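You operate a simulated robot arm through the tools that you are given. There is no shell and no other tool.

The job below is to be done with a simulated robot arm. You get a single attempt, and the scene is never put back.

Task
Put things in order on the plywood table. At the end: the white valve module stands where the black jar stood; the white tall filter box from the plywood table is on the red tray (marked "FAULTY"); the black jar stands where the white tall filter box stood; the clear blue-rimmed water trap stands where the white valve module stood; whatever was shut is shut again. Leave all else as you found it, and nothing knocked over. Set down upright: tall filter box.

It is judged by the outcome, as a careful person would: the job done as asked, and still so three seconds after it is handed in. It fails if anything else is knocked over, pushed out of place, dropped, spilled or broken.

Robot
A 7-joint arm with a two-finger parallel gripper, fixed in place. Base frame: the origin is at the foot of the arm, x ahead of it, y to its left, z up; the work surface is at about z = 0. Units: mm, degrees, N and s.
With the tool pointing down near the work surface it reaches from about 220 to 580 mm from the base axis. Its first joint turns from -66.0 to 66.0 degrees. Payload 2.5 kg.
The TCP is the grasp point between the finger pads, 23 mm short of the fingertips. In the tool frame z runs along the fingers and y along their closing line. Largest opening 94 mm; finger width 38, thickness 10; the body of the gripper, 54 by 96 mm, starts 39 mm behind the TCP.
Orientation is that of the tool frame in the base frame, as a unit quaternion [x, y, z, w]. With the fingers straight down and closing along the base's y, the tool's x points along the base's -x, its y along +y and its z along -z.

Tools
- The arm moves only by the tool apply_moves. Its argument "rows" is a list of rows, each an object of numbers (a shift or turn left out is 0, a gripper value left out holds the last): "tx", "ty", "tz": the shift along the tool's x, y, z in units of 500 mm (1.0 is 500 mm); "wx", "wy", "wz": the turn, a rotation vector about the tool's x, y, z in units of 45 degrees (1.0 is 45 degrees); "jaw": the opening, from 0 (shut) to 1 (fully open). In form: [{"tx": .., "ty": .., "tz": .., "wx": .., "wy": .., "wz": .., "jaw": ..}, ...]. A call has 1 to 20 rows; each row is the pose to reach, as a shift and turn from the pose commanded when the call began, along the tool's axes at that moment. A call with a number of a shift or a turn outside -1 to 1 is refused whole. Each row takes 0.2 s and may step no farther than 50 mm and 8.6 degrees from the row before; otherwise, or with a gripper value out of range, the whole call is refused. Where a pose cannot be reached the arm comes as near as it can. A force on the tool above 40 N (or 10 N above the force at the start of the call, whichever is more), or a blocked arm, ends the call early, and 0.2 s more pass. The fingers move at their own pace (about 108 mm/s each) and stop on an object; they squeeze with about 37 N. The grip force told is the motor's: it shows also when the fingers shut on nothing. Time passes only in rows, and 0.2 s behind the last, so rows that repeat a pose let the fingers close. The reply holds the time, the measured pose of the TCP, the force on the tool along the base axes, the opening and the grip force, in the units named above and with some noise, with the torque about the TCP (base axes, N m) and any sound that the robot's microphone picked up, and new pictures: "pictures" is both (left out), scene, wrist or none.
- Cameras (640 x 400 px; columns grow to the right, rows downward): "scene" is fixed at [133.3, -395.2, 552.4]; the picture's right is [0.84, -0.54, 0.00], its down [-0.29, -0.46, -0.84] and it looks along [0.45, 0.71, -0.54] (base axes); focal length 340 px, centre (320, 200). "wrist" rides on the gripper at [86, 16, -74] in the tool frame; the picture's right is [-0.18, 0.98, 0.00], its down [-0.58, -0.11, -0.81] and it looks along [-0.79, -0.15, 0.59] (tool axes); focal length 243 px, centre (320, 200). There is no depth. A picture from a camera that has moved, and an enlarged one, comes with that camera's place and axes in the base frame and with its lens. The place of the scene camera against the robot may be out by one fixed shift of up to 25 mm in any direction.
- close_up(camera, box): a new picture of the part [left, top, right, bottom] of that camera's present view, enlarged. It takes no simulated time.
- finish_job(): hands the job in; it is judged then, once.

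Places have to be worked out from the pictures, the camera data and where the tool is seen. Open the gripper and draw the arm clear of the work before you hand the job in, unless the task says otherwise.

The tools are called after ">>>" by a JSON object that holds its "api" and its "payload". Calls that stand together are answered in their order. apply_moves: Moves the arm, as the interface text tells. Its arguments: {"type":"object","properties":{"rows":{"type":"array"},"pictures":{"type":"string","enum":["both","scene","wrist","none"]}},"required":["rows"]} The other tools are called the same way: close_up (camera, box) takes an enlarged picture of a part of a camera's view; finish_job () hands the job in.

At the start:

```text
t: 0.0
position: [398.2, 214.7, 288.8]
orientation: [0.0, 1.0, 0.0, 0.0]
ft_force: [-0.6, -0.8, 0.0]
ft_torque: [0.02, 0.01, 0.0]
width: 93.9
grip_force: 0.0
```

scene: 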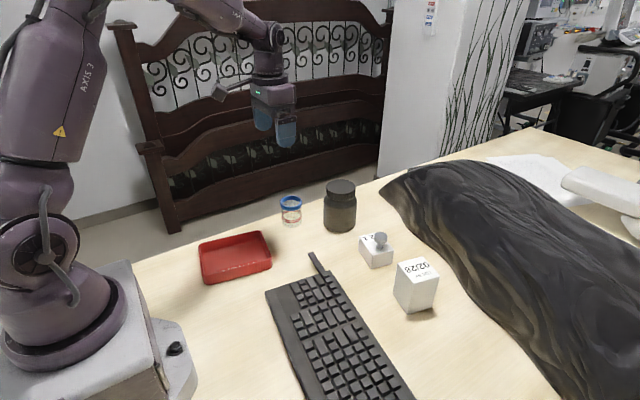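
wrist: 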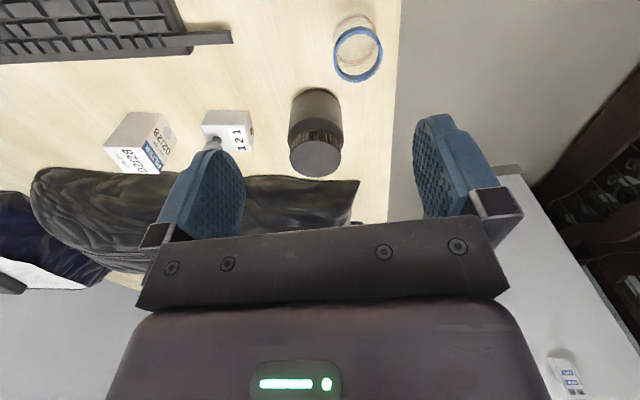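

I start by looking closer at the items on the table in both cameras before moving anything.

>>> {"api": "close_up", "payload": {"camera": "scene", "box": [180, 160, 460, 335]}}

>>> {"api": "close_up", "payload": {"camera": "wrist", "box": [80, 0, 400, 200]}}

```text
2.29 times, centred on (320, 248) of scene
camera zoom: at [133.3, -395.2, 552.4], right [0.84, -0.54, 0.0], down [-0.29, -0.46, -0.84], along [0.45, 0.71, -0.54], focal length 777 px, centre (320, 91)
```

zoom: 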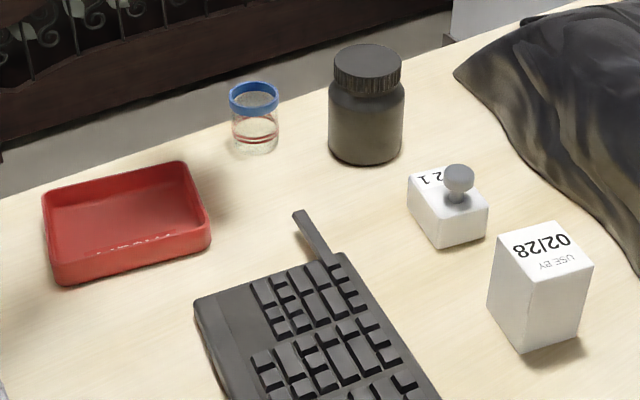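

```text
2.00 times, centred on (240, 100) of wrist
camera zoom: at [311.7, 231.6, 363.5], right [0.18, 0.98, 0.0], down [0.58, -0.11, 0.81], along [0.79, -0.15, -0.59], focal length 485 px, centre (480, 400)
```

zoom: 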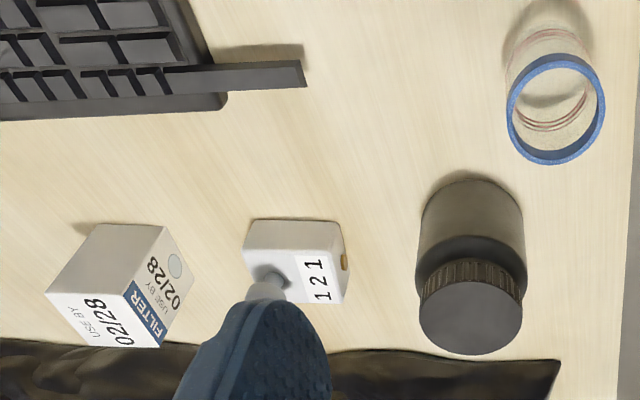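

The trap stands near the table's back edge, and the jar, valve module and filter box stand in a row at x≈530-550 mm. I move above the row at a safe height to get closer wrist views of the filter box and valve.

>>> {"api": "apply_moves", "payload": {"rows": [{"tx": -0.0105, "ty": -0.064, "tz": 0.012, "jaw": 1}, {"tx": -0.021, "ty": -0.128, "tz": 0.0245}, {"tx": -0.0315, "ty": -0.191, "tz": 0.037}, {"tx": -0.042, "ty": -0.255, "tz": 0.049}, {"tx": -0.0525, "ty": -0.319, "tz": 0.061}, {"tx": -0.063, "ty": -0.383, "tz": 0.0735}, {"tx": -0.0735, "ty": -0.446, "tz": 0.086}, {"tx": -0.084, "ty": -0.51, "tz": 0.098}, {"tx": -0.084, "ty": -0.51, "tz": 0.098}], "pictures": "both"}}

```text
t: 2.0
position: [440.5, -41.1, 240.1]
orientation: [-0.001, 1.0, 0.001, 0.0]
ft_force: [0.5, 0.6, 0.2]
ft_torque: [0.02, -0.03, 0.01]
width: 94.2
grip_force: 0.1
camera wrist: at [354.0, -24.2, 314.2], right [0.18, 0.98, 0.0], down [0.58, -0.11, 0.81], along [0.79, -0.15, -0.59], focal length 243 px, centre (320, 200)
```

scene: 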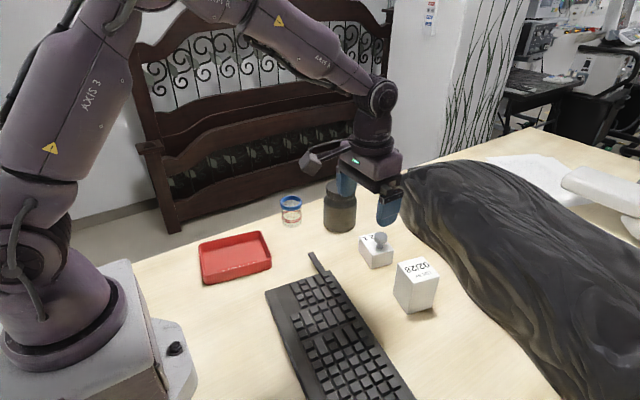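
wrist: 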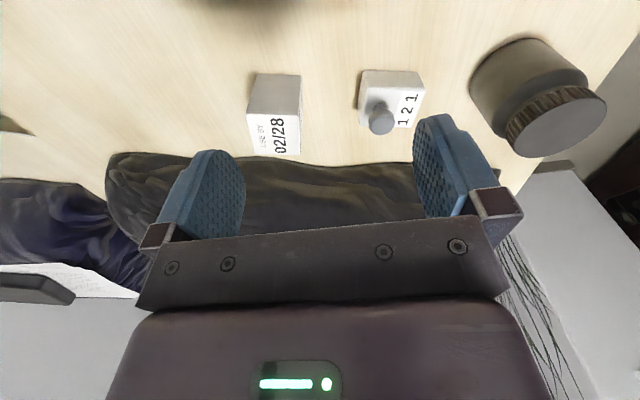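

The box and valve are now both in the wrist view. I zoom in to measure their corners.

>>> {"api": "close_up", "payload": {"camera": "wrist", "box": [220, 50, 460, 200]}}

>>> {"api": "close_up", "payload": {"camera": "wrist", "box": [420, 20, 640, 157]}}

```text
2.67 times, centred on (340, 125) of wrist
camera zoom: at [354.0, -24.2, 314.2], right [0.18, 0.98, 0.0], down [0.58, -0.11, 0.81], along [0.79, -0.15, -0.59], focal length 647 px, centre (267, 400)
```

zoom: 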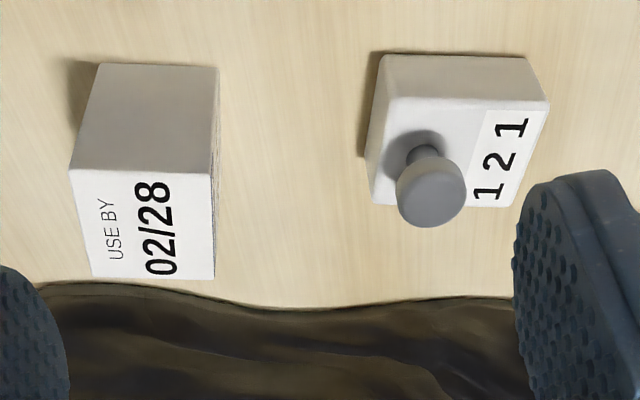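

```text
2.91 times, centred on (530, 88) of wrist
camera zoom: at [354.0, -24.2, 314.2], right [0.18, 0.98, 0.0], down [0.58, -0.11, 0.81], along [0.79, -0.15, -0.59], focal length 706 px, centre (-291, 524)
```

zoom: 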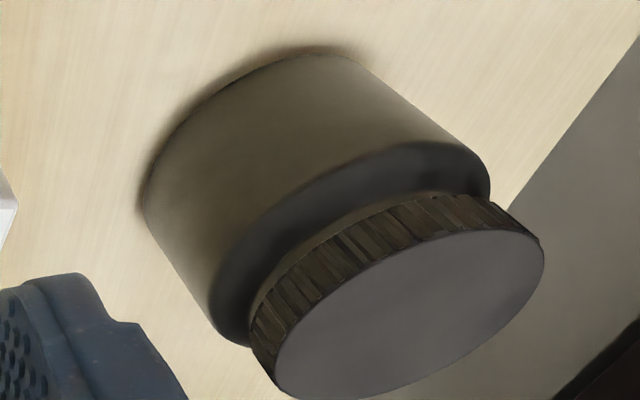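

Filter box measures about 57.5 × 57.5 × 86 mm, centre (528, -110), turned about -12°; the valve block is ~70 × 55 × 39 with its centre near (548, 31) plus a knob on top. Next I move across for a closer view of the jar and trap.

>>> {"api": "apply_moves", "payload": {"rows": [{"tx": 0.008, "ty": 0.059}, {"tx": 0.016, "ty": 0.118}, {"tx": 0.024, "ty": 0.177}, {"tx": 0.032, "ty": 0.236}, {"tx": 0.04, "ty": 0.295}, {"tx": 0.048, "ty": 0.354}, {"tx": 0.056, "ty": 0.413}, {"tx": 0.06, "ty": 0.472}, {"tx": 0.06, "ty": 0.472}], "pictures": "wrist"}}

>>> {"api": "close_up", "payload": {"camera": "wrist", "box": [240, 0, 480, 150]}}

```text
t: 4.0
position: [409.5, 195.4, 240.2]
orientation: [0.0, 1.0, 0.0, 0.0]
ft_force: [-0.2, 0.4, -0.2]
ft_torque: [-0.01, 0.0, 0.0]
width: 94.0
grip_force: 0.1
camera wrist: at [323.4, 213.3, 315.3], right [0.18, 0.98, 0.0], down [0.58, -0.11, 0.81], along [0.79, -0.15, -0.59], focal length 243 px, centre (320, 200)
```

wrist: 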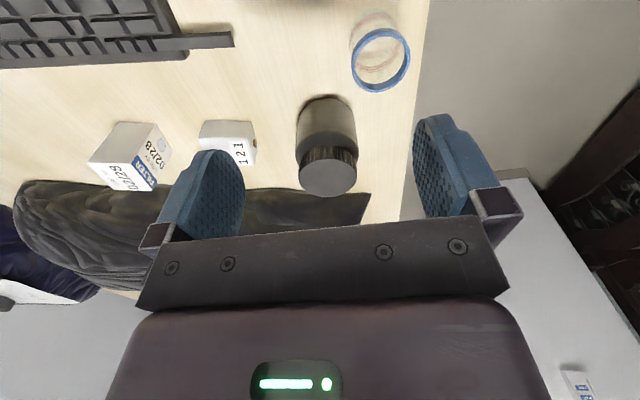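

```text
2.67 times, centred on (360, 75) of wrist
camera zoom: at [323.4, 213.3, 315.3], right [0.18, 0.98, 0.0], down [0.58, -0.11, 0.81], along [0.79, -0.15, -0.59], focal length 647 px, centre (213, 533)
```

zoom: 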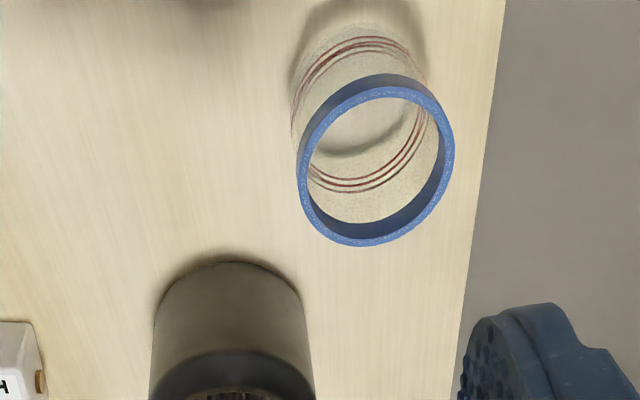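

The trap is centred near (445, 252), ~66 mm high. I zoom on the jar itself now.

>>> {"api": "close_up", "payload": {"camera": "wrist", "box": [240, 80, 432, 200]}}

>>> {"api": "close_up", "payload": {"camera": "wrist", "box": [80, 90, 272, 210]}}

```text
3.33 times, centred on (336, 140) of wrist
camera zoom: at [323.4, 213.3, 315.3], right [0.18, 0.98, 0.0], down [0.58, -0.11, 0.81], along [0.79, -0.15, -0.59], focal length 809 px, centre (267, 400)
```

zoom: 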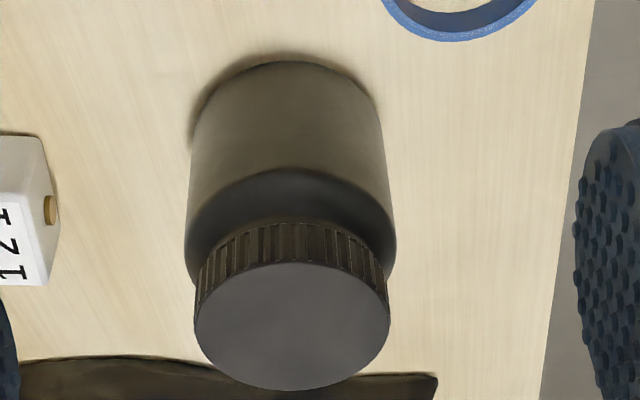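

```text
3.33 times, centred on (176, 150) of wrist
camera zoom: at [323.4, 213.3, 315.3], right [0.18, 0.98, 0.0], down [0.58, -0.11, 0.81], along [0.79, -0.15, -0.59], focal length 809 px, centre (800, 367)
```

zoom: 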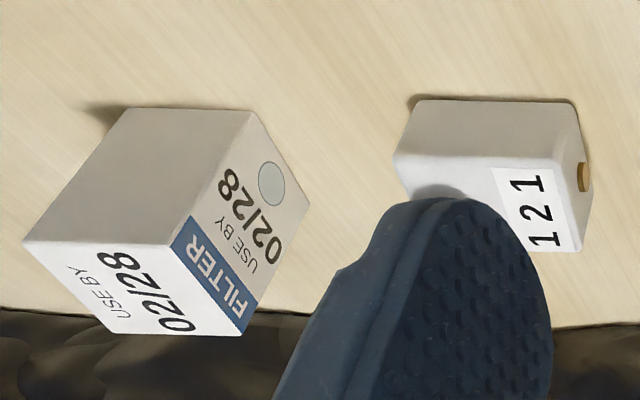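

The jar is about 83 mm across, ~111 mm tall with a screw cap, centred near (554, 181); the valve has a small brass port on its +y side, so I'll grip it on the other pair of faces. Now I go back over the tray to measure it.

>>> {"api": "apply_moves", "payload": {"rows": [{"tx": 0.055, "ty": -0.005, "tz": -0.01}, {"tx": 0.11, "ty": -0.01, "tz": -0.02}, {"tx": 0.165, "ty": -0.015, "tz": -0.03}, {"tx": 0.22, "ty": -0.02, "tz": -0.04}, {"tx": 0.275, "ty": -0.025, "tz": -0.05}, {"tx": 0.33, "ty": -0.03, "tz": -0.06}, {"tx": 0.33, "ty": -0.03, "tz": -0.06}], "pictures": "both"}}

```text
t: 5.6
position: [244.9, 182.1, 270.1]
orientation: [-0.001, 1.0, 0.0, -0.001]
ft_force: [-0.3, 1.1, -0.5]
ft_torque: [0.02, -0.03, -0.03]
width: 93.7
grip_force: 0.0
camera wrist: at [158.4, 198.3, 345.3], right [0.18, 0.98, 0.0], down [0.58, -0.11, 0.81], along [0.79, -0.15, -0.59], focal length 243 px, centre (320, 200)
```

scene: 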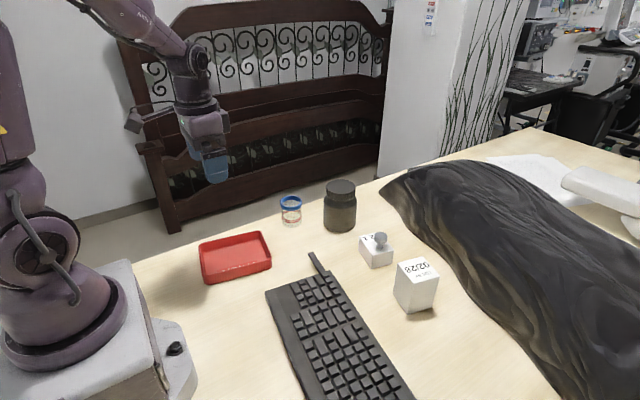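
wrist: 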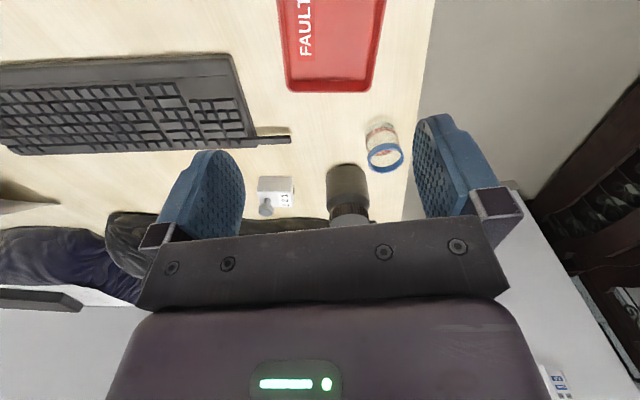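

Part of the tray shows; I zoom in on its visible end to measure rim and floor.

>>> {"api": "close_up", "payload": {"camera": "wrist", "box": [256, 0, 416, 100]}}

>>> {"api": "close_up", "payload": {"camera": "scene", "box": [180, 220, 292, 290]}}

```text
4.00 times, centred on (336, 50) of wrist
camera zoom: at [158.4, 198.3, 345.3], right [0.18, 0.98, 0.0], down [0.58, -0.11, 0.81], along [0.79, -0.15, -0.59], focal length 970 px, centre (256, 800)
```

zoom: 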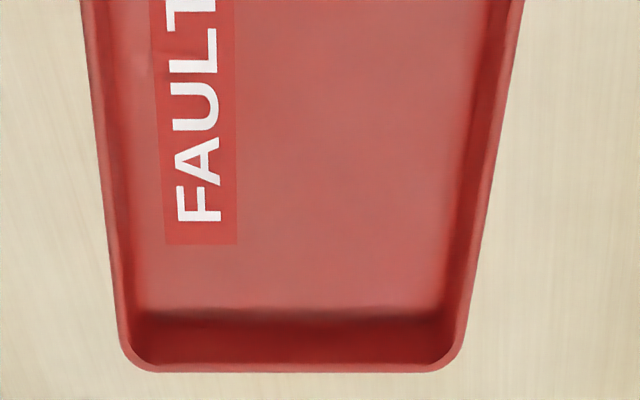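

```text
5.71 times, centred on (236, 255) of scene
camera zoom: at [133.3, -395.2, 552.4], right [0.84, -0.54, 0.0], down [-0.29, -0.46, -0.84], along [0.45, 0.71, -0.54], focal length 1943 px, centre (800, -114)
```

zoom: 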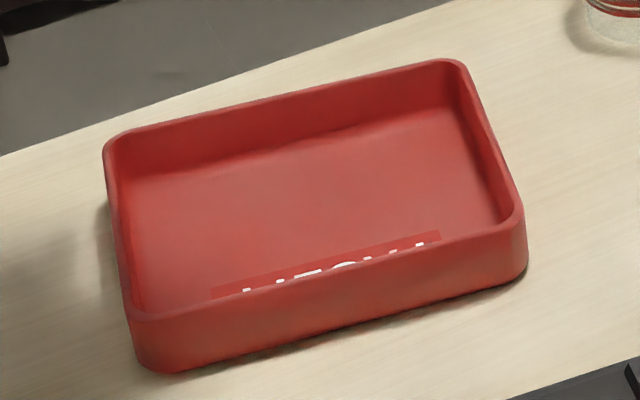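

Tray: outer about 155 × 114 mm, turned -12°, centre near (263, 191), rim ~28 mm high. I now go to hover above the filter box with the gripper turned to its faces.

>>> {"api": "apply_moves", "payload": {"rows": [{"tx": -0.0472, "ty": -0.0487, "tz": 0.0117, "wz": 0.023}, {"tx": -0.0943, "ty": -0.0973, "tz": 0.0233, "wz": 0.046}, {"tx": -0.1415, "ty": -0.146, "tz": 0.035, "wz": 0.069}, {"tx": -0.1887, "ty": -0.1947, "tz": 0.0467, "wz": 0.092}, {"tx": -0.2358, "ty": -0.2433, "tz": 0.0583, "wz": 0.115}, {"tx": -0.283, "ty": -0.292, "tz": 0.07, "wz": 0.138}, {"tx": -0.3302, "ty": -0.3407, "tz": 0.0817, "wz": 0.161}, {"tx": -0.3773, "ty": -0.3893, "tz": 0.0933, "wz": 0.184}, {"tx": -0.4245, "ty": -0.438, "tz": 0.105, "wz": 0.207}, {"tx": -0.4717, "ty": -0.4867, "tz": 0.1167, "wz": 0.23}, {"tx": -0.5188, "ty": -0.5353, "tz": 0.1283, "wz": 0.253}, {"tx": -0.566, "ty": -0.584, "tz": 0.14, "wz": 0.2756}, {"tx": -0.566, "ty": -0.584, "tz": 0.14, "wz": 0.2756}], "pictures": "both"}}

```text
t: 8.4
position: [528.4, -111.3, 199.9]
orientation: [0.107, 0.994, -0.001, 0.0]
ft_force: [-0.5, 1.0, -0.4]
ft_torque: [-0.02, -0.03, -0.02]
width: 93.7
grip_force: 0.1
camera wrist: at [447.5, -76.6, 274.2], right [0.39, 0.92, 0.0], down [0.54, -0.23, 0.81], along [0.74, -0.31, -0.59], focal length 243 px, centre (320, 200)
```

scene: 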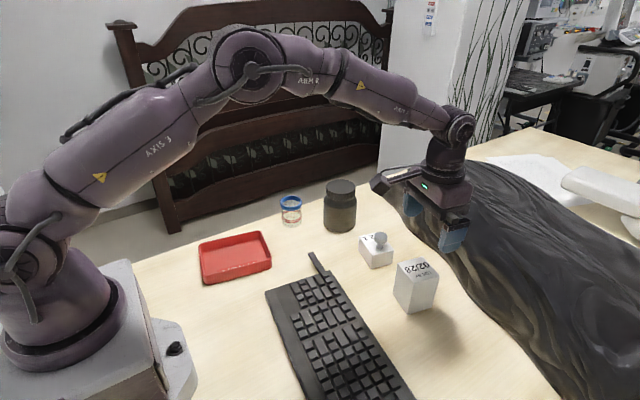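
wrist: 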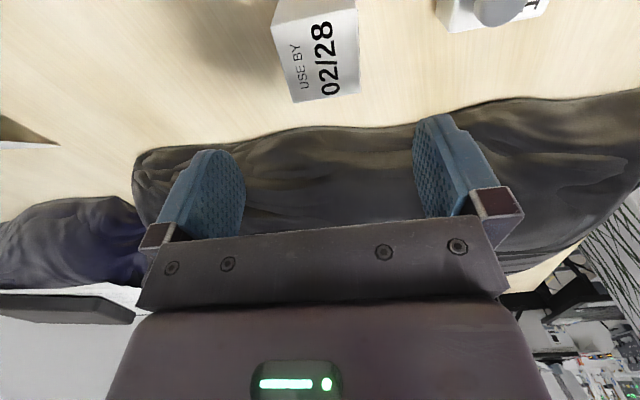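

The box sits between the finger lines as expected; yaw agrees. I zoom in to fine-tune the centring.

>>> {"api": "close_up", "payload": {"camera": "wrist", "box": [240, 0, 400, 110]}}

```text
3.64 times, centred on (320, 55) of wrist
camera zoom: at [447.5, -76.6, 274.2], right [0.39, 0.92, 0.0], down [0.54, -0.23, 0.81], along [0.74, -0.31, -0.59], focal length 882 px, centre (320, 727)
```

zoom: 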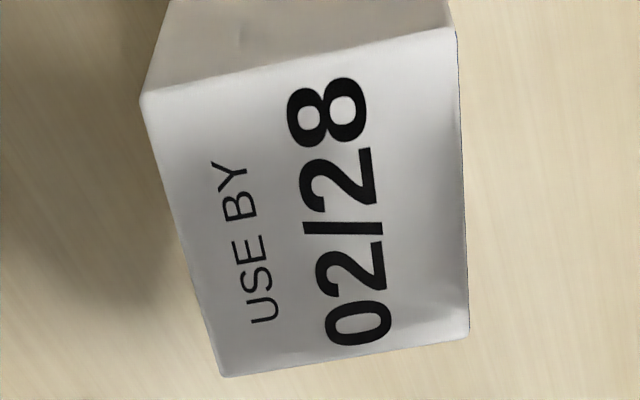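

Centring is within ~1 mm and the top is at about z = 85. I descend straight down to TCP z ≈ 58 with the jaws open.

>>> {"api": "apply_moves", "payload": {"rows": [{"tx": 0.002, "tz": 0.05}, {"tx": 0.002, "tz": 0.1}, {"tx": 0.002, "tz": 0.15}, {"tx": 0.002, "tz": 0.19}, {"tx": 0.002, "tz": 0.225}, {"tx": 0.002, "tz": 0.255}, {"tx": 0.002, "tz": 0.284}, {"tx": 0.002, "tz": 0.284}], "pictures": "both"}}

```text
t: 10.2
position: [525.9, -110.4, 58.1]
orientation: [0.108, 0.994, 0.0, 0.0]
ft_force: [-0.1, 0.4, -0.1]
ft_torque: [-0.03, 0.0, -0.02]
width: 93.9
grip_force: 0.1
camera wrist: at [446.1, -75.4, 132.6], right [0.39, 0.92, 0.0], down [0.54, -0.23, 0.81], along [0.74, -0.31, -0.59], focal length 243 px, centre (320, 200)
```

scene: 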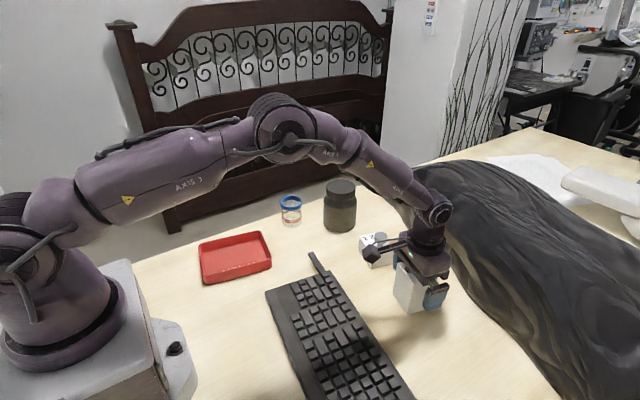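
wrist: 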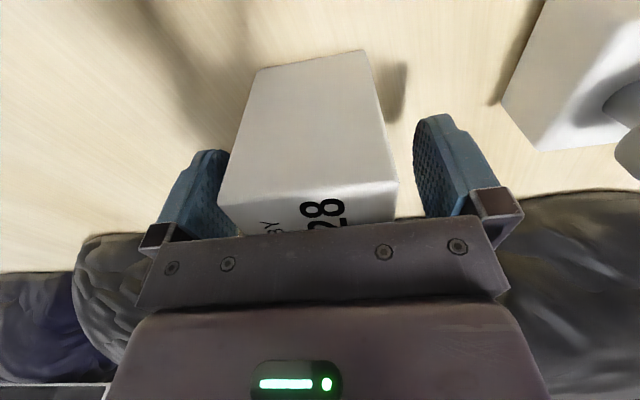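

The box stands between the open fingers. I close the grip and wait, then check it before lifting.

>>> {"api": "apply_moves", "payload": {"rows": [{"jaw": 0.5}, {"jaw": 0.3}, {"jaw": 0.3}, {"jaw": 0.3}], "pictures": "wrist"}}

```text
t: 11.2
position: [527.2, -109.5, 56.9]
orientation: [0.108, 0.994, -0.001, 0.0]
ft_force: [0.2, -0.4, 0.1]
ft_torque: [0.03, 0.02, -0.01]
width: 57.2
grip_force: 37.3
camera wrist: at [446.1, -75.4, 132.8], right [0.39, 0.92, 0.0], down [0.54, -0.23, 0.81], along [0.74, -0.31, -0.59], focal length 243 px, centre (320, 200)
```

wrist: 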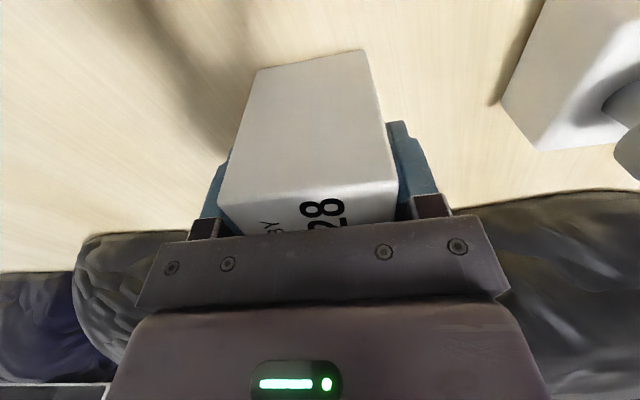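

Gripped at 57 mm with 37 N. I lift it gently straight up.

>>> {"api": "apply_moves", "payload": {"rows": [{"tz": -0.01}, {"tz": -0.03}, {"tz": -0.06}, {"tz": -0.1}, {"tz": -0.14}, {"tz": -0.18}, {"tz": -0.22}, {"tz": -0.26}, {"tz": -0.26}], "pictures": "both"}}

```text
t: 13.2
position: [525.7, -111.0, 187.6]
orientation: [0.108, 0.994, 0.0, 0.0]
ft_force: [0.8, 0.4, -1.0]
ft_torque: [0.05, 0.03, -0.01]
width: 56.9
grip_force: 37.2
camera wrist: at [446.4, -75.6, 262.7], right [0.39, 0.92, 0.0], down [0.54, -0.23, 0.81], along [0.74, -0.31, -0.59], focal length 243 px, centre (320, 200)
```

scene: 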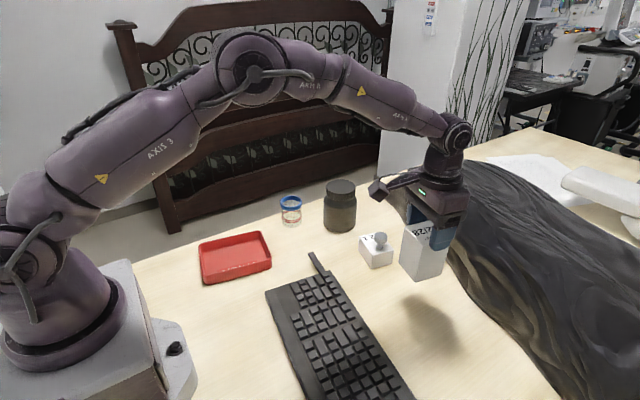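
wrist: 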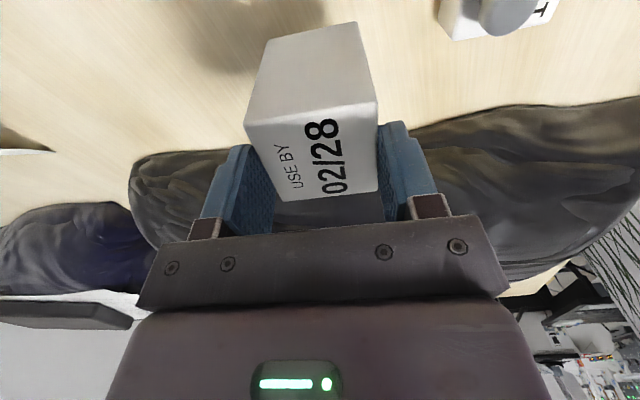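

The box seems to sit lower in the grip than before, so it may have slipped. I check closely before going on.

>>> {"api": "close_up", "payload": {"camera": "scene", "box": [370, 170, 498, 290]}}

>>> {"api": "close_up", "payload": {"camera": "wrist", "box": [200, 0, 440, 225]}}

```text
3.33 times, centred on (434, 230) of scene
camera zoom: at [133.3, -395.2, 552.4], right [0.84, -0.54, 0.0], down [-0.29, -0.46, -0.84], along [0.45, 0.71, -0.54], focal length 1133 px, centre (-60, 100)
```

zoom: 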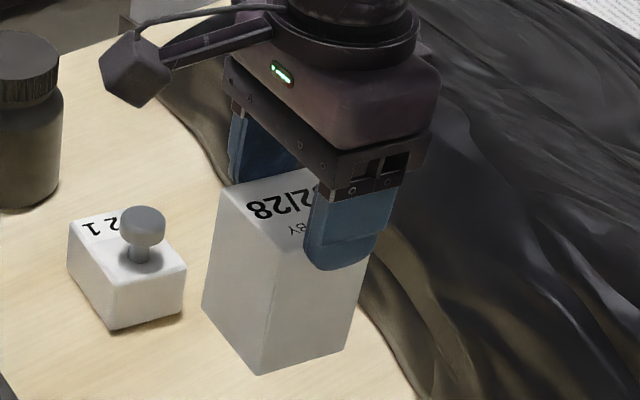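

```text
1.78 times, centred on (320, 112) of wrist
camera zoom: at [446.4, -75.6, 262.7], right [0.39, 0.92, 0.0], down [0.54, -0.23, 0.81], along [0.74, -0.31, -0.59], focal length 431 px, centre (320, 356)
```

zoom: 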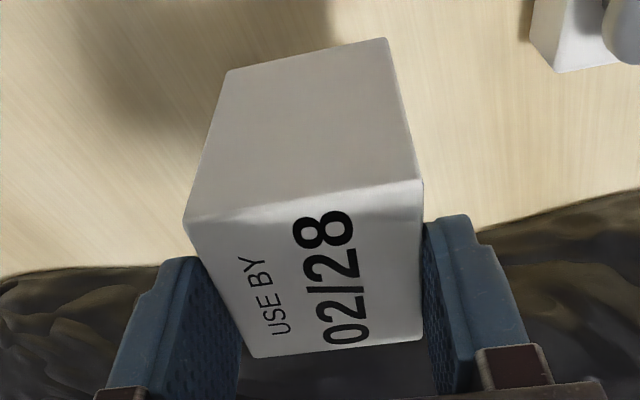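

The box has slid ~42 mm down in the grip and only the fingertips hold it now, with its bottom about 85 mm above its old spot. I bring it straight back down to the table at once, before it slides out.

>>> {"api": "apply_moves", "payload": {"rows": [{"tz": 0.092}, {"tz": 0.152}, {"tz": 0.164}], "pictures": "both"}}

```text
t: 14.0
position: [527.6, -110.4, 105.6]
orientation: [0.107, 0.994, 0.0, 0.0]
ft_force: [0.6, -1.0, -0.8]
ft_torque: [0.0, 0.04, 0.01]
width: 57.0
grip_force: 36.9
camera wrist: at [446.8, -76.0, 180.1], right [0.39, 0.92, 0.0], down [0.54, -0.23, 0.81], along [0.74, -0.31, -0.59], focal length 243 px, centre (320, 200)
```

scene: 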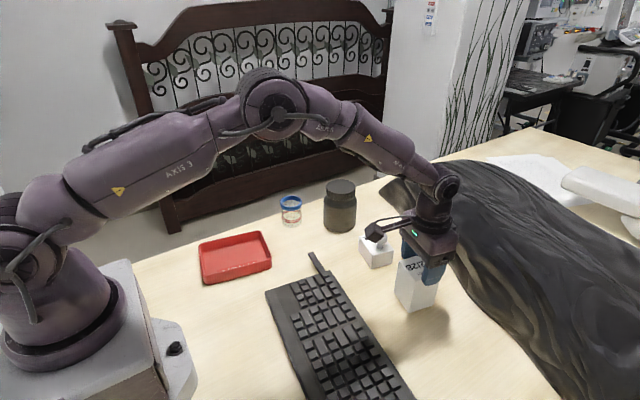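
wrist: 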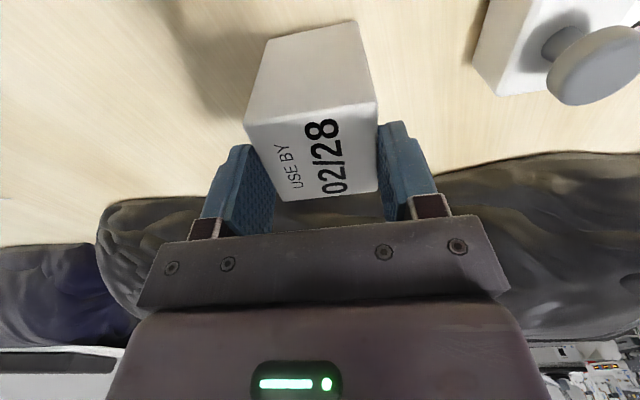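

The box is still held in the same place in the grip and now hangs just above its old spot, upright. I lower in small steps until it touches the table.

>>> {"api": "apply_moves", "payload": {"rows": [{"tz": 0.003}, {"tz": 0.006}], "pictures": "wrist"}}

>>> {"api": "close_up", "payload": {"camera": "scene", "box": [360, 210, 480, 325]}}

```text
t: 14.6
position: [527.7, -110.6, 102.4]
orientation: [0.109, 0.994, 0.0, -0.001]
ft_force: [0.2, -0.9, -0.9]
ft_torque: [0.05, 0.03, -0.02]
width: 56.8
grip_force: 37.5
camera wrist: at [446.8, -75.5, 177.4], right [0.39, 0.92, 0.0], down [0.54, -0.23, 0.81], along [0.74, -0.31, -0.59], focal length 243 px, centre (320, 200)
```

wrist: 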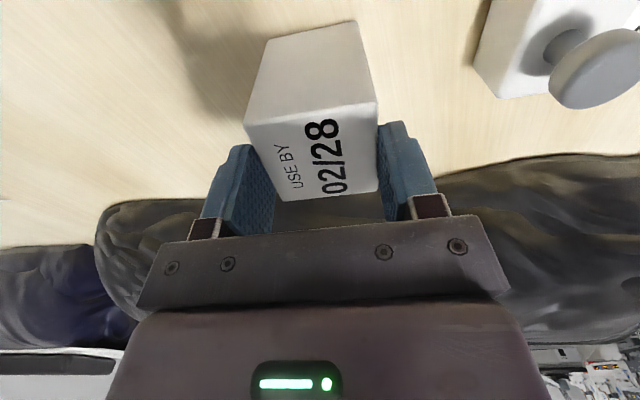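

```text
3.48 times, centred on (420, 268) of scene
camera zoom: at [133.3, -395.2, 552.4], right [0.84, -0.54, 0.0], down [-0.29, -0.46, -0.84], along [0.45, 0.71, -0.54], focal length 1183 px, centre (-28, -35)
```

zoom: 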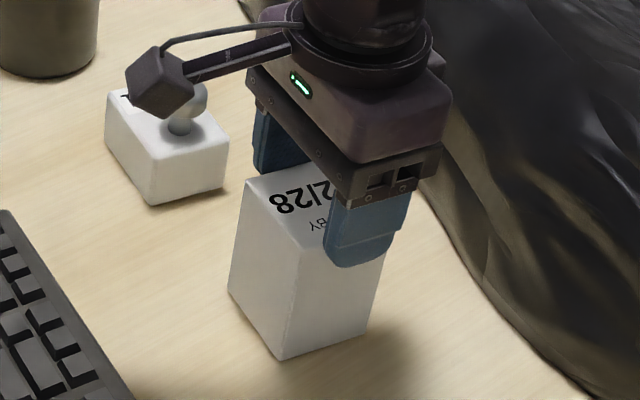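

The box's bottom corner is back at its original pixel in the scene view, so it stands on (or within ~2 mm of) its old spot. I settle it the last bit and open the fingers.

>>> {"api": "apply_moves", "payload": {"rows": [{"tz": 0.002}, {"tz": 0.004}, {"tz": 0.004, "jaw": 0.65}, {"tz": 0.004, "jaw": 0.8}, {"tz": 0.004, "jaw": 1}, {"tz": 0.004, "jaw": 1}], "pictures": "both"}}

```text
t: 16.0
position: [528.2, -109.8, 101.0]
orientation: [0.108, 0.994, 0.0, 0.0]
ft_force: [0.2, -0.7, -0.2]
ft_torque: [0.01, 0.04, 0.02]
width: 94.0
grip_force: 0.1
camera wrist: at [446.8, -75.7, 175.5], right [0.39, 0.92, 0.0], down [0.54, -0.23, 0.81], along [0.74, -0.31, -0.59], focal length 243 px, centre (320, 200)
```

scene: 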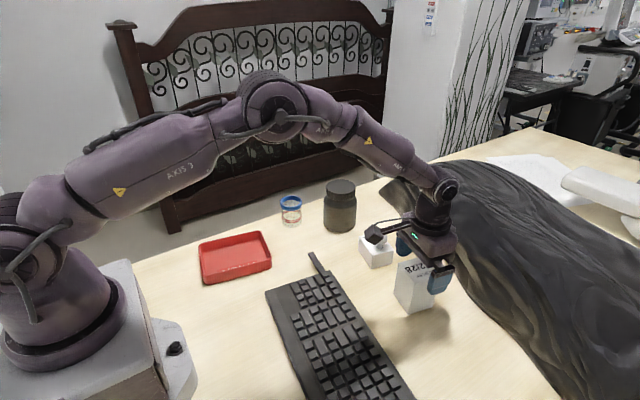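
wrist: 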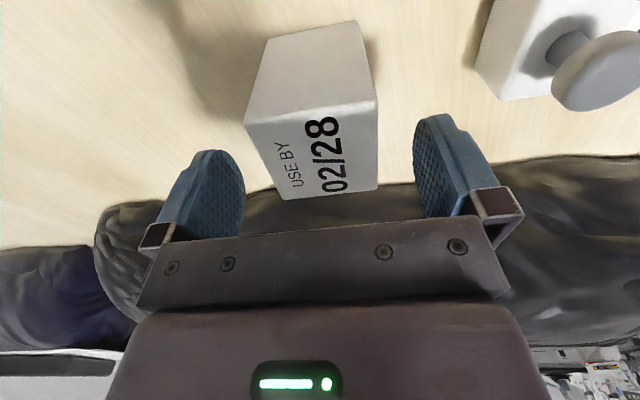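

The box stands upright and free at its old spot. I go down for a deeper grasp (TCP z ≈ 53) and close fully.

>>> {"api": "apply_moves", "payload": {"rows": [{"tz": 0.03}, {"tz": 0.06}, {"tz": 0.08}, {"tz": 0.095}, {"tz": 0.095}, {"tz": 0.095, "jaw": 0.6}, {"tz": 0.095, "jaw": 0.3}, {"tz": 0.095, "jaw": 0}, {"tz": 0.095, "jaw": 0}, {"tz": 0.095, "jaw": 0}, {"tz": 0.095, "jaw": 0}], "pictures": "wrist"}}

```text
t: 18.4
position: [528.2, -110.5, 52.5]
orientation: [0.108, 0.994, 0.0, 0.0]
ft_force: [0.3, 0.8, 0.2]
ft_torque: [0.02, 0.01, -0.03]
width: 57.6
grip_force: 36.9
camera wrist: at [446.6, -75.5, 127.9], right [0.39, 0.92, 0.0], down [0.54, -0.23, 0.81], along [0.74, -0.31, -0.59], focal length 243 px, centre (320, 200)
```

wrist: 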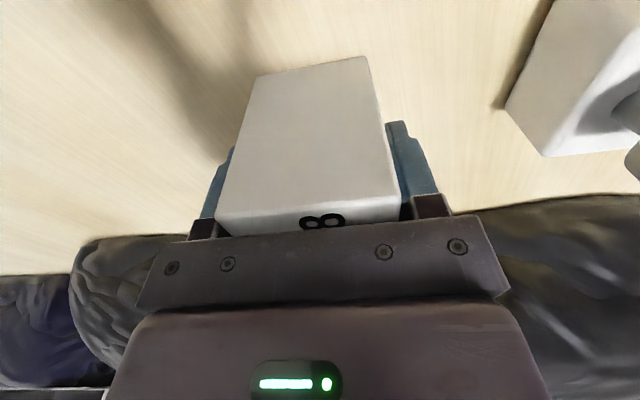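

Gripped again, deeper. I lift only 15 mm slowly and check for slip.

>>> {"api": "apply_moves", "payload": {"rows": [{"tz": -0.006}, {"tz": -0.012}, {"tz": -0.018}, {"tz": -0.024}, {"tz": -0.03}, {"tz": -0.03}], "pictures": "wrist"}}

```text
t: 19.8
position: [526.7, -110.7, 67.9]
orientation: [0.109, 0.994, 0.001, 0.0]
ft_force: [0.2, -1.0, -1.3]
ft_torque: [0.01, -0.01, 0.0]
width: 57.3
grip_force: 37.0
camera wrist: at [446.4, -75.8, 143.3], right [0.39, 0.92, 0.0], down [0.54, -0.23, 0.81], along [0.74, -0.31, -0.59], focal length 243 px, centre (320, 200)
```

wrist: 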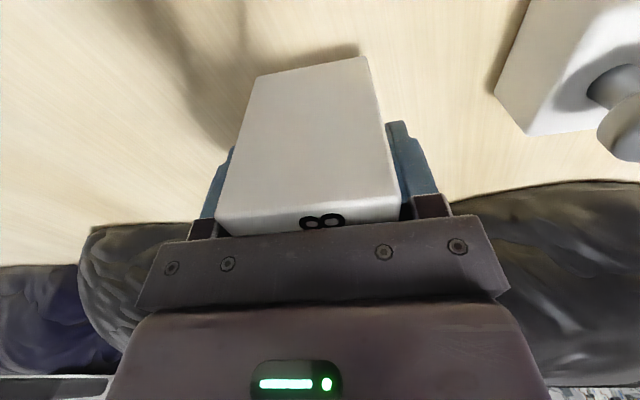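

No slip this time; the box moved with the gripper. I lift further to about 75 mm clearance and look again.

>>> {"api": "apply_moves", "payload": {"rows": [{"tz": -0.014}, {"tz": -0.03}, {"tz": -0.048}, {"tz": -0.066}, {"tz": -0.084}, {"tz": -0.102}, {"tz": -0.118}, {"tz": -0.12}], "pictures": "wrist"}}

```text
t: 21.6
position: [527.8, -110.6, 128.1]
orientation: [0.107, 0.994, 0.0, 0.0]
ft_force: [0.5, -0.6, -1.2]
ft_torque: [0.02, 0.03, 0.03]
width: 57.6
grip_force: 37.2
camera wrist: at [446.2, -76.1, 203.0], right [0.39, 0.92, 0.0], down [0.54, -0.23, 0.81], along [0.74, -0.31, -0.59], focal length 243 px, centre (320, 200)
```

wrist: 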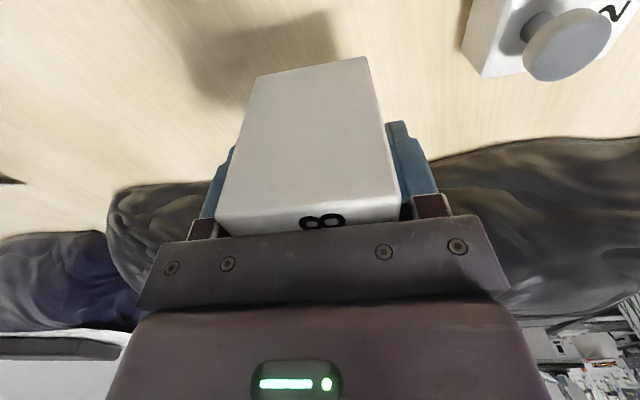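

Grip is steady. I carry the box toward the tray, first half of the way, then check again.

>>> {"api": "apply_moves", "payload": {"rows": [{"tx": 0.03, "ty": 0.022}, {"tx": 0.075, "ty": 0.055}, {"tx": 0.12, "ty": 0.088}, {"tx": 0.17, "ty": 0.125}, {"tx": 0.22, "ty": 0.162}, {"tx": 0.27, "ty": 0.199}, {"tx": 0.31, "ty": 0.228}, {"tx": 0.335, "ty": 0.247}, {"tx": 0.335, "ty": 0.247}], "pictures": "both"}}

```text
t: 23.6
position: [389.0, 45.6, 128.4]
orientation: [0.108, 0.994, 0.0, -0.001]
ft_force: [-0.7, 0.2, 0.6]
ft_torque: [0.02, -0.01, 0.0]
width: 57.2
grip_force: 37.3
camera wrist: at [309.1, 80.5, 203.2], right [0.39, 0.92, 0.0], down [0.54, -0.23, 0.81], along [0.74, -0.32, -0.59], focal length 243 px, centre (320, 200)
```

scene: 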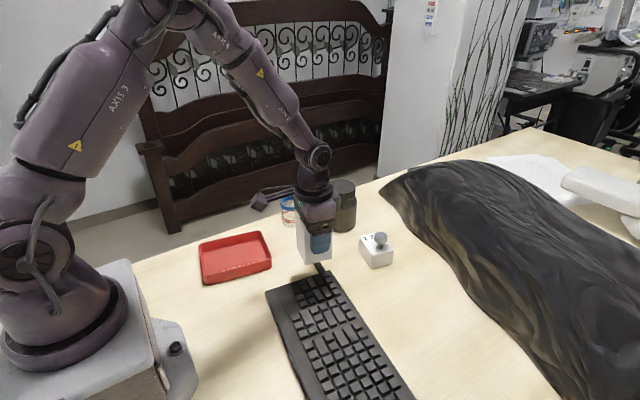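
wrist: 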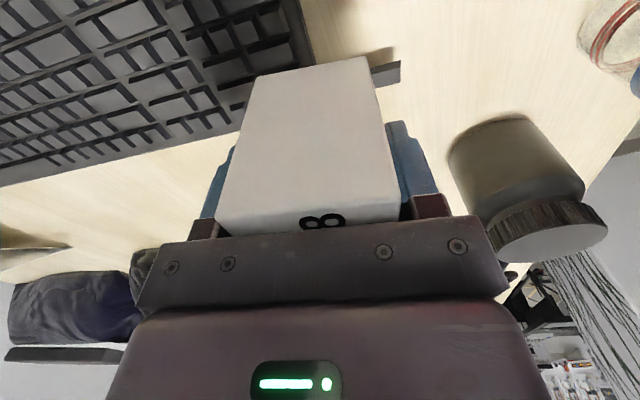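

Still steady. I carry on to above the tray's centre.

>>> {"api": "apply_moves", "payload": {"rows": [{"tx": 0.025, "ty": 0.018}, {"tx": 0.065, "ty": 0.048}, {"tx": 0.11, "ty": 0.081}, {"tx": 0.16, "ty": 0.118}, {"tx": 0.21, "ty": 0.154}, {"tx": 0.255, "ty": 0.187}, {"tx": 0.29, "ty": 0.213}, {"tx": 0.3107, "ty": 0.2283}, {"tx": 0.3107, "ty": 0.2283}], "pictures": "both"}}

>>> {"api": "close_up", "payload": {"camera": "scene", "box": [170, 180, 310, 300]}}

>>> {"api": "close_up", "payload": {"camera": "wrist", "box": [180, 0, 460, 200]}}

```text
t: 25.6
position: [262.9, 192.4, 129.2]
orientation: [0.108, 0.994, -0.001, 0.0]
ft_force: [-0.4, 0.4, -0.6]
ft_torque: [0.02, 0.01, -0.04]
width: 57.4
grip_force: 37.2
camera wrist: at [181.8, 225.9, 203.6], right [0.39, 0.92, 0.0], down [0.54, -0.23, 0.81], along [0.74, -0.31, -0.59], focal length 243 px, centre (320, 200)
```

scene: 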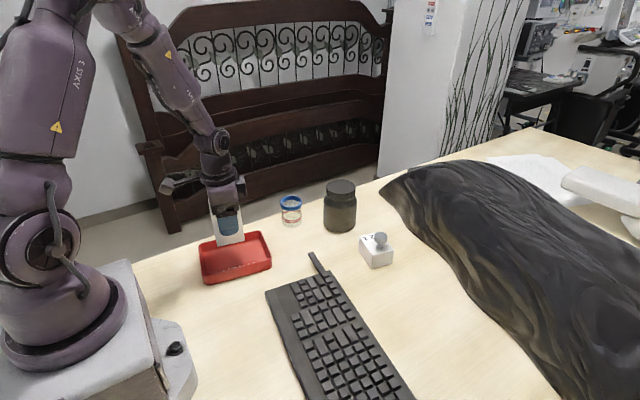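
wrist: 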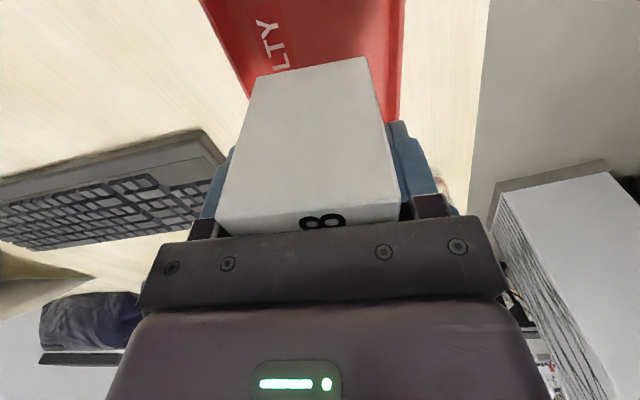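

```text
3.33 times, centred on (240, 240) of scene
camera zoom: at [133.3, -395.2, 552.4], right [0.84, -0.54, 0.0], down [-0.29, -0.46, -0.84], along [0.45, 0.71, -0.54], focal length 1133 px, centre (587, 67)
```

zoom: 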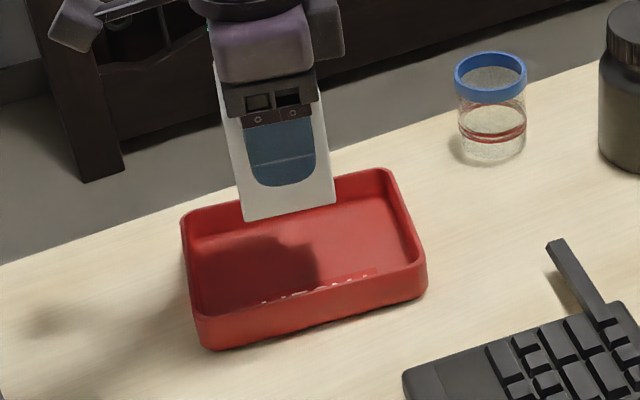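

```text
2.00 times, centred on (320, 100) of wrist
camera zoom: at [181.8, 225.9, 203.6], right [0.39, 0.92, 0.0], down [0.54, -0.23, 0.81], along [0.74, -0.31, -0.59], focal length 485 px, centre (320, 400)
```

zoom: 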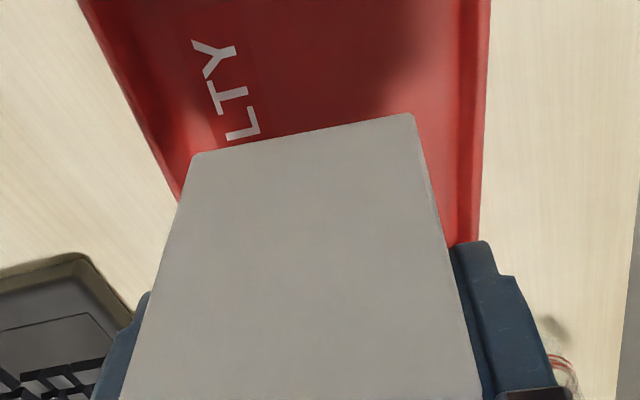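

The box hangs centred over the tray (within ~1 mm sideways). I lower it to just above the tray floor.

>>> {"api": "apply_moves", "payload": {"rows": [{"tz": 0.02}, {"tz": 0.05}, {"tz": 0.08}, {"tz": 0.105}, {"tz": 0.12}, {"tz": 0.13}, {"tz": 0.13}], "pictures": "scene"}}

>>> {"api": "close_up", "payload": {"camera": "scene", "box": [170, 190, 298, 290]}}

```text
t: 27.2
position: [263.0, 191.2, 62.0]
orientation: [0.108, 0.994, -0.001, 0.0]
ft_force: [-0.1, -0.3, -0.5]
ft_torque: [-0.03, 0.05, 0.02]
width: 57.2
grip_force: 37.4
```

scene: 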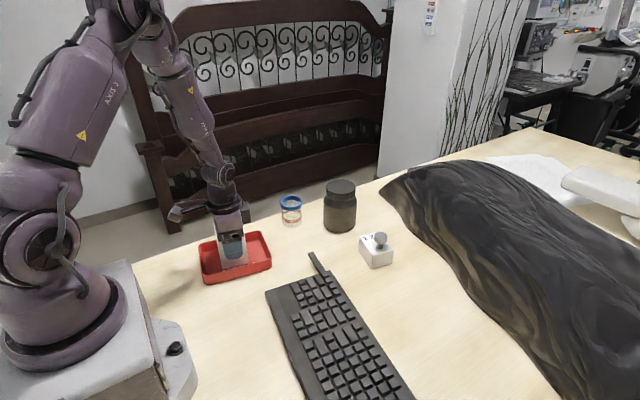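

```text
4.00 times, centred on (234, 240) of scene
camera zoom: at [133.3, -395.2, 552.4], right [0.84, -0.54, 0.0], down [-0.29, -0.46, -0.84], along [0.45, 0.71, -0.54], focal length 1360 px, centre (664, 40)
```

zoom: 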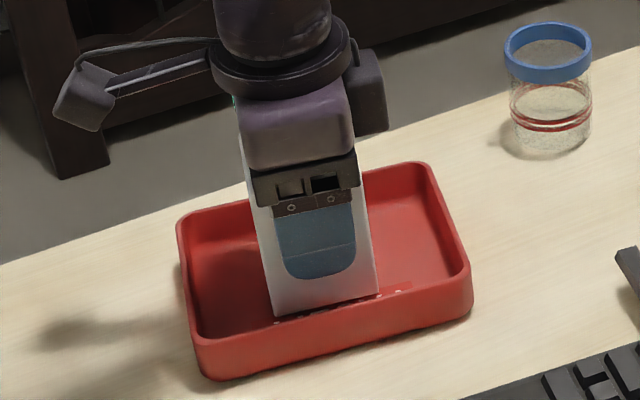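

The box is just above the floor inside the tray. I lower in 1 mm steps watching the force.

>>> {"api": "apply_moves", "payload": {"rows": [{"tz": 0.002}, {"tz": 0.004}, {"tz": 0.006}, {"tz": 0.007}], "pictures": "none"}}

```text
t: 28.2
position: [260.7, 190.7, 59.0]
orientation: [0.108, 0.994, 0.0, 0.0]
ft_force: [0.5, 1.3, -0.3]
ft_torque: [0.01, -0.01, 0.04]
width: 57.2
grip_force: 36.8
```

No contact yet; I keep lowering slowly.

>>> {"api": "apply_moves", "payload": {"rows": [{"tz": 0.001}, {"tz": 0.002}, {"tz": 0.003}, {"tz": 0.004}], "pictures": "none"}}

```text
t: 29.2
position: [263.4, 190.5, 58.9]
orientation: [0.108, 0.994, 0.001, 0.0]
ft_force: [-0.2, 0.0, -0.9]
ft_torque: [-0.01, 0.0, -0.01]
width: 57.3
grip_force: 37.1
```

>>> {"api": "apply_moves", "payload": {"rows": [{"tz": 0.001}, {"tz": 0.002}, {"tz": 0.003}, {"tz": 0.004}], "pictures": "wrist"}}

```text
t: 30.2
position: [262.8, 192.4, 55.0]
orientation: [0.108, 0.994, 0.0, 0.001]
ft_force: [-7.1, -6.5, 35.0]
ft_torque: [-0.33, 0.25, -0.01]
width: 57.4
grip_force: 37.0
camera wrist: at [182.1, 225.7, 131.5], right [0.39, 0.92, 0.0], down [0.54, -0.23, 0.81], along [0.74, -0.31, -0.59], focal length 243 px, centre (320, 200)
```

wrist: 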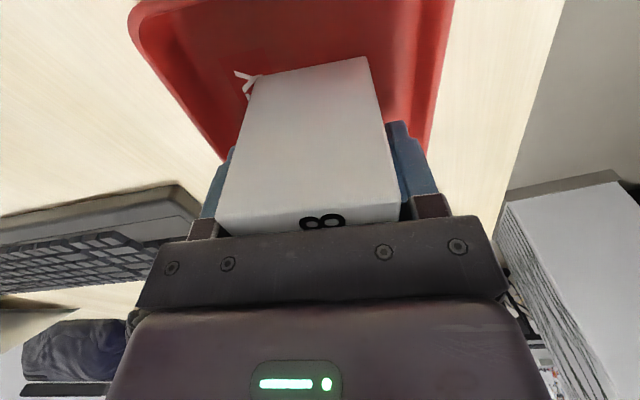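

The box is on the tray floor (35 N contact). I ease up 1 mm to relieve the pressure and open the fingers moderately.

>>> {"api": "apply_moves", "payload": {"rows": [{"tz": -0.001}, {"tz": -0.002}, {"tz": -0.002, "jaw": 0.68}, {"tz": -0.002, "jaw": 0.75}, {"tz": -0.002, "jaw": 0.78}], "pictures": "both"}}

```text
t: 31.4
position: [263.0, 190.7, 55.9]
orientation: [0.108, 0.994, 0.0, 0.0]
ft_force: [-0.2, 0.1, 0.5]
ft_torque: [-0.01, 0.01, 0.02]
width: 73.2
grip_force: 0.1
camera wrist: at [182.0, 225.5, 131.3], right [0.39, 0.92, 0.0], down [0.54, -0.23, 0.81], along [0.74, -0.31, -0.59], focal length 243 px, centre (320, 200)
```

scene: 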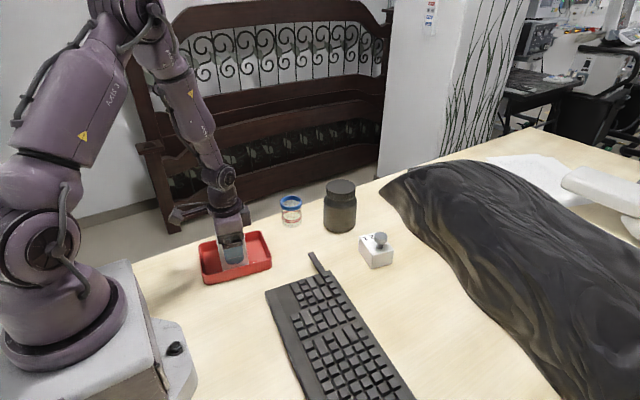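
wrist: 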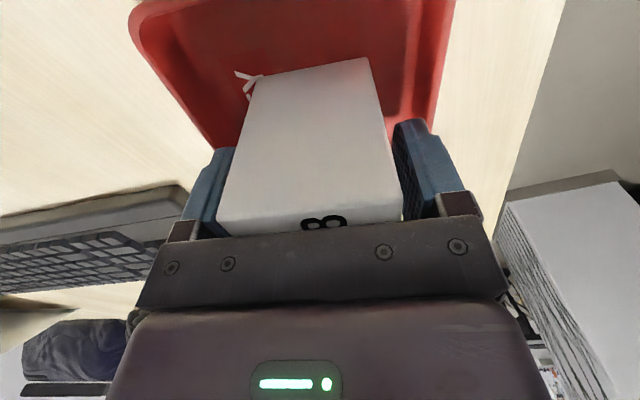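

Both fingers are clear of the box. I rise straight up.

>>> {"api": "apply_moves", "payload": {"rows": [{"tz": -0.03}, {"tz": -0.07}, {"tz": -0.12}, {"tz": -0.18}, {"tz": -0.24}, {"tz": -0.29}, {"tz": -0.29, "jaw": 1}], "pictures": "both"}}

>>> {"api": "close_up", "payload": {"camera": "scene", "box": [170, 190, 298, 290]}}

```text
t: 33.0
position: [263.7, 190.5, 201.5]
orientation: [0.109, 0.994, 0.0, 0.0]
ft_force: [-0.1, 0.4, 1.0]
ft_torque: [0.01, 0.06, 0.02]
width: 94.1
grip_force: 0.1
camera wrist: at [182.1, 225.2, 276.8], right [0.39, 0.92, 0.0], down [0.54, -0.23, 0.81], along [0.74, -0.31, -0.59], focal length 243 px, centre (320, 200)
```

scene: 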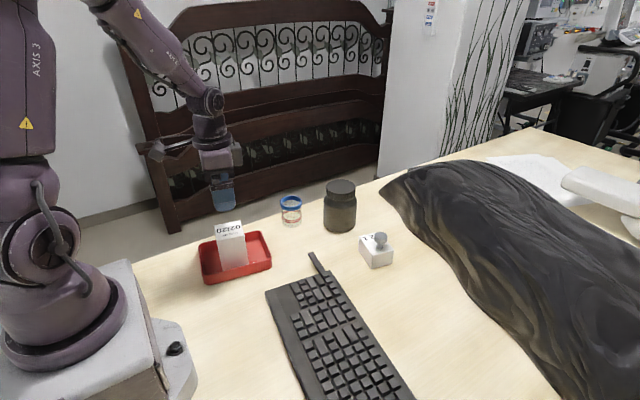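
wrist: 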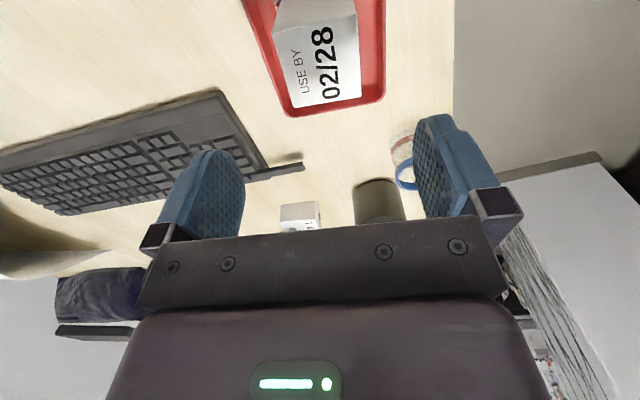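

```text
4.00 times, centred on (234, 240) of scene
camera zoom: at [133.3, -395.2, 552.4], right [0.84, -0.54, 0.0], down [-0.29, -0.46, -0.84], along [0.45, 0.71, -0.54], focal length 1360 px, centre (664, 40)
```

zoom: 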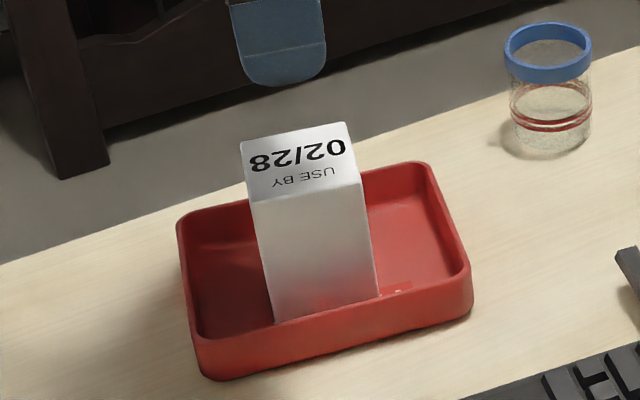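

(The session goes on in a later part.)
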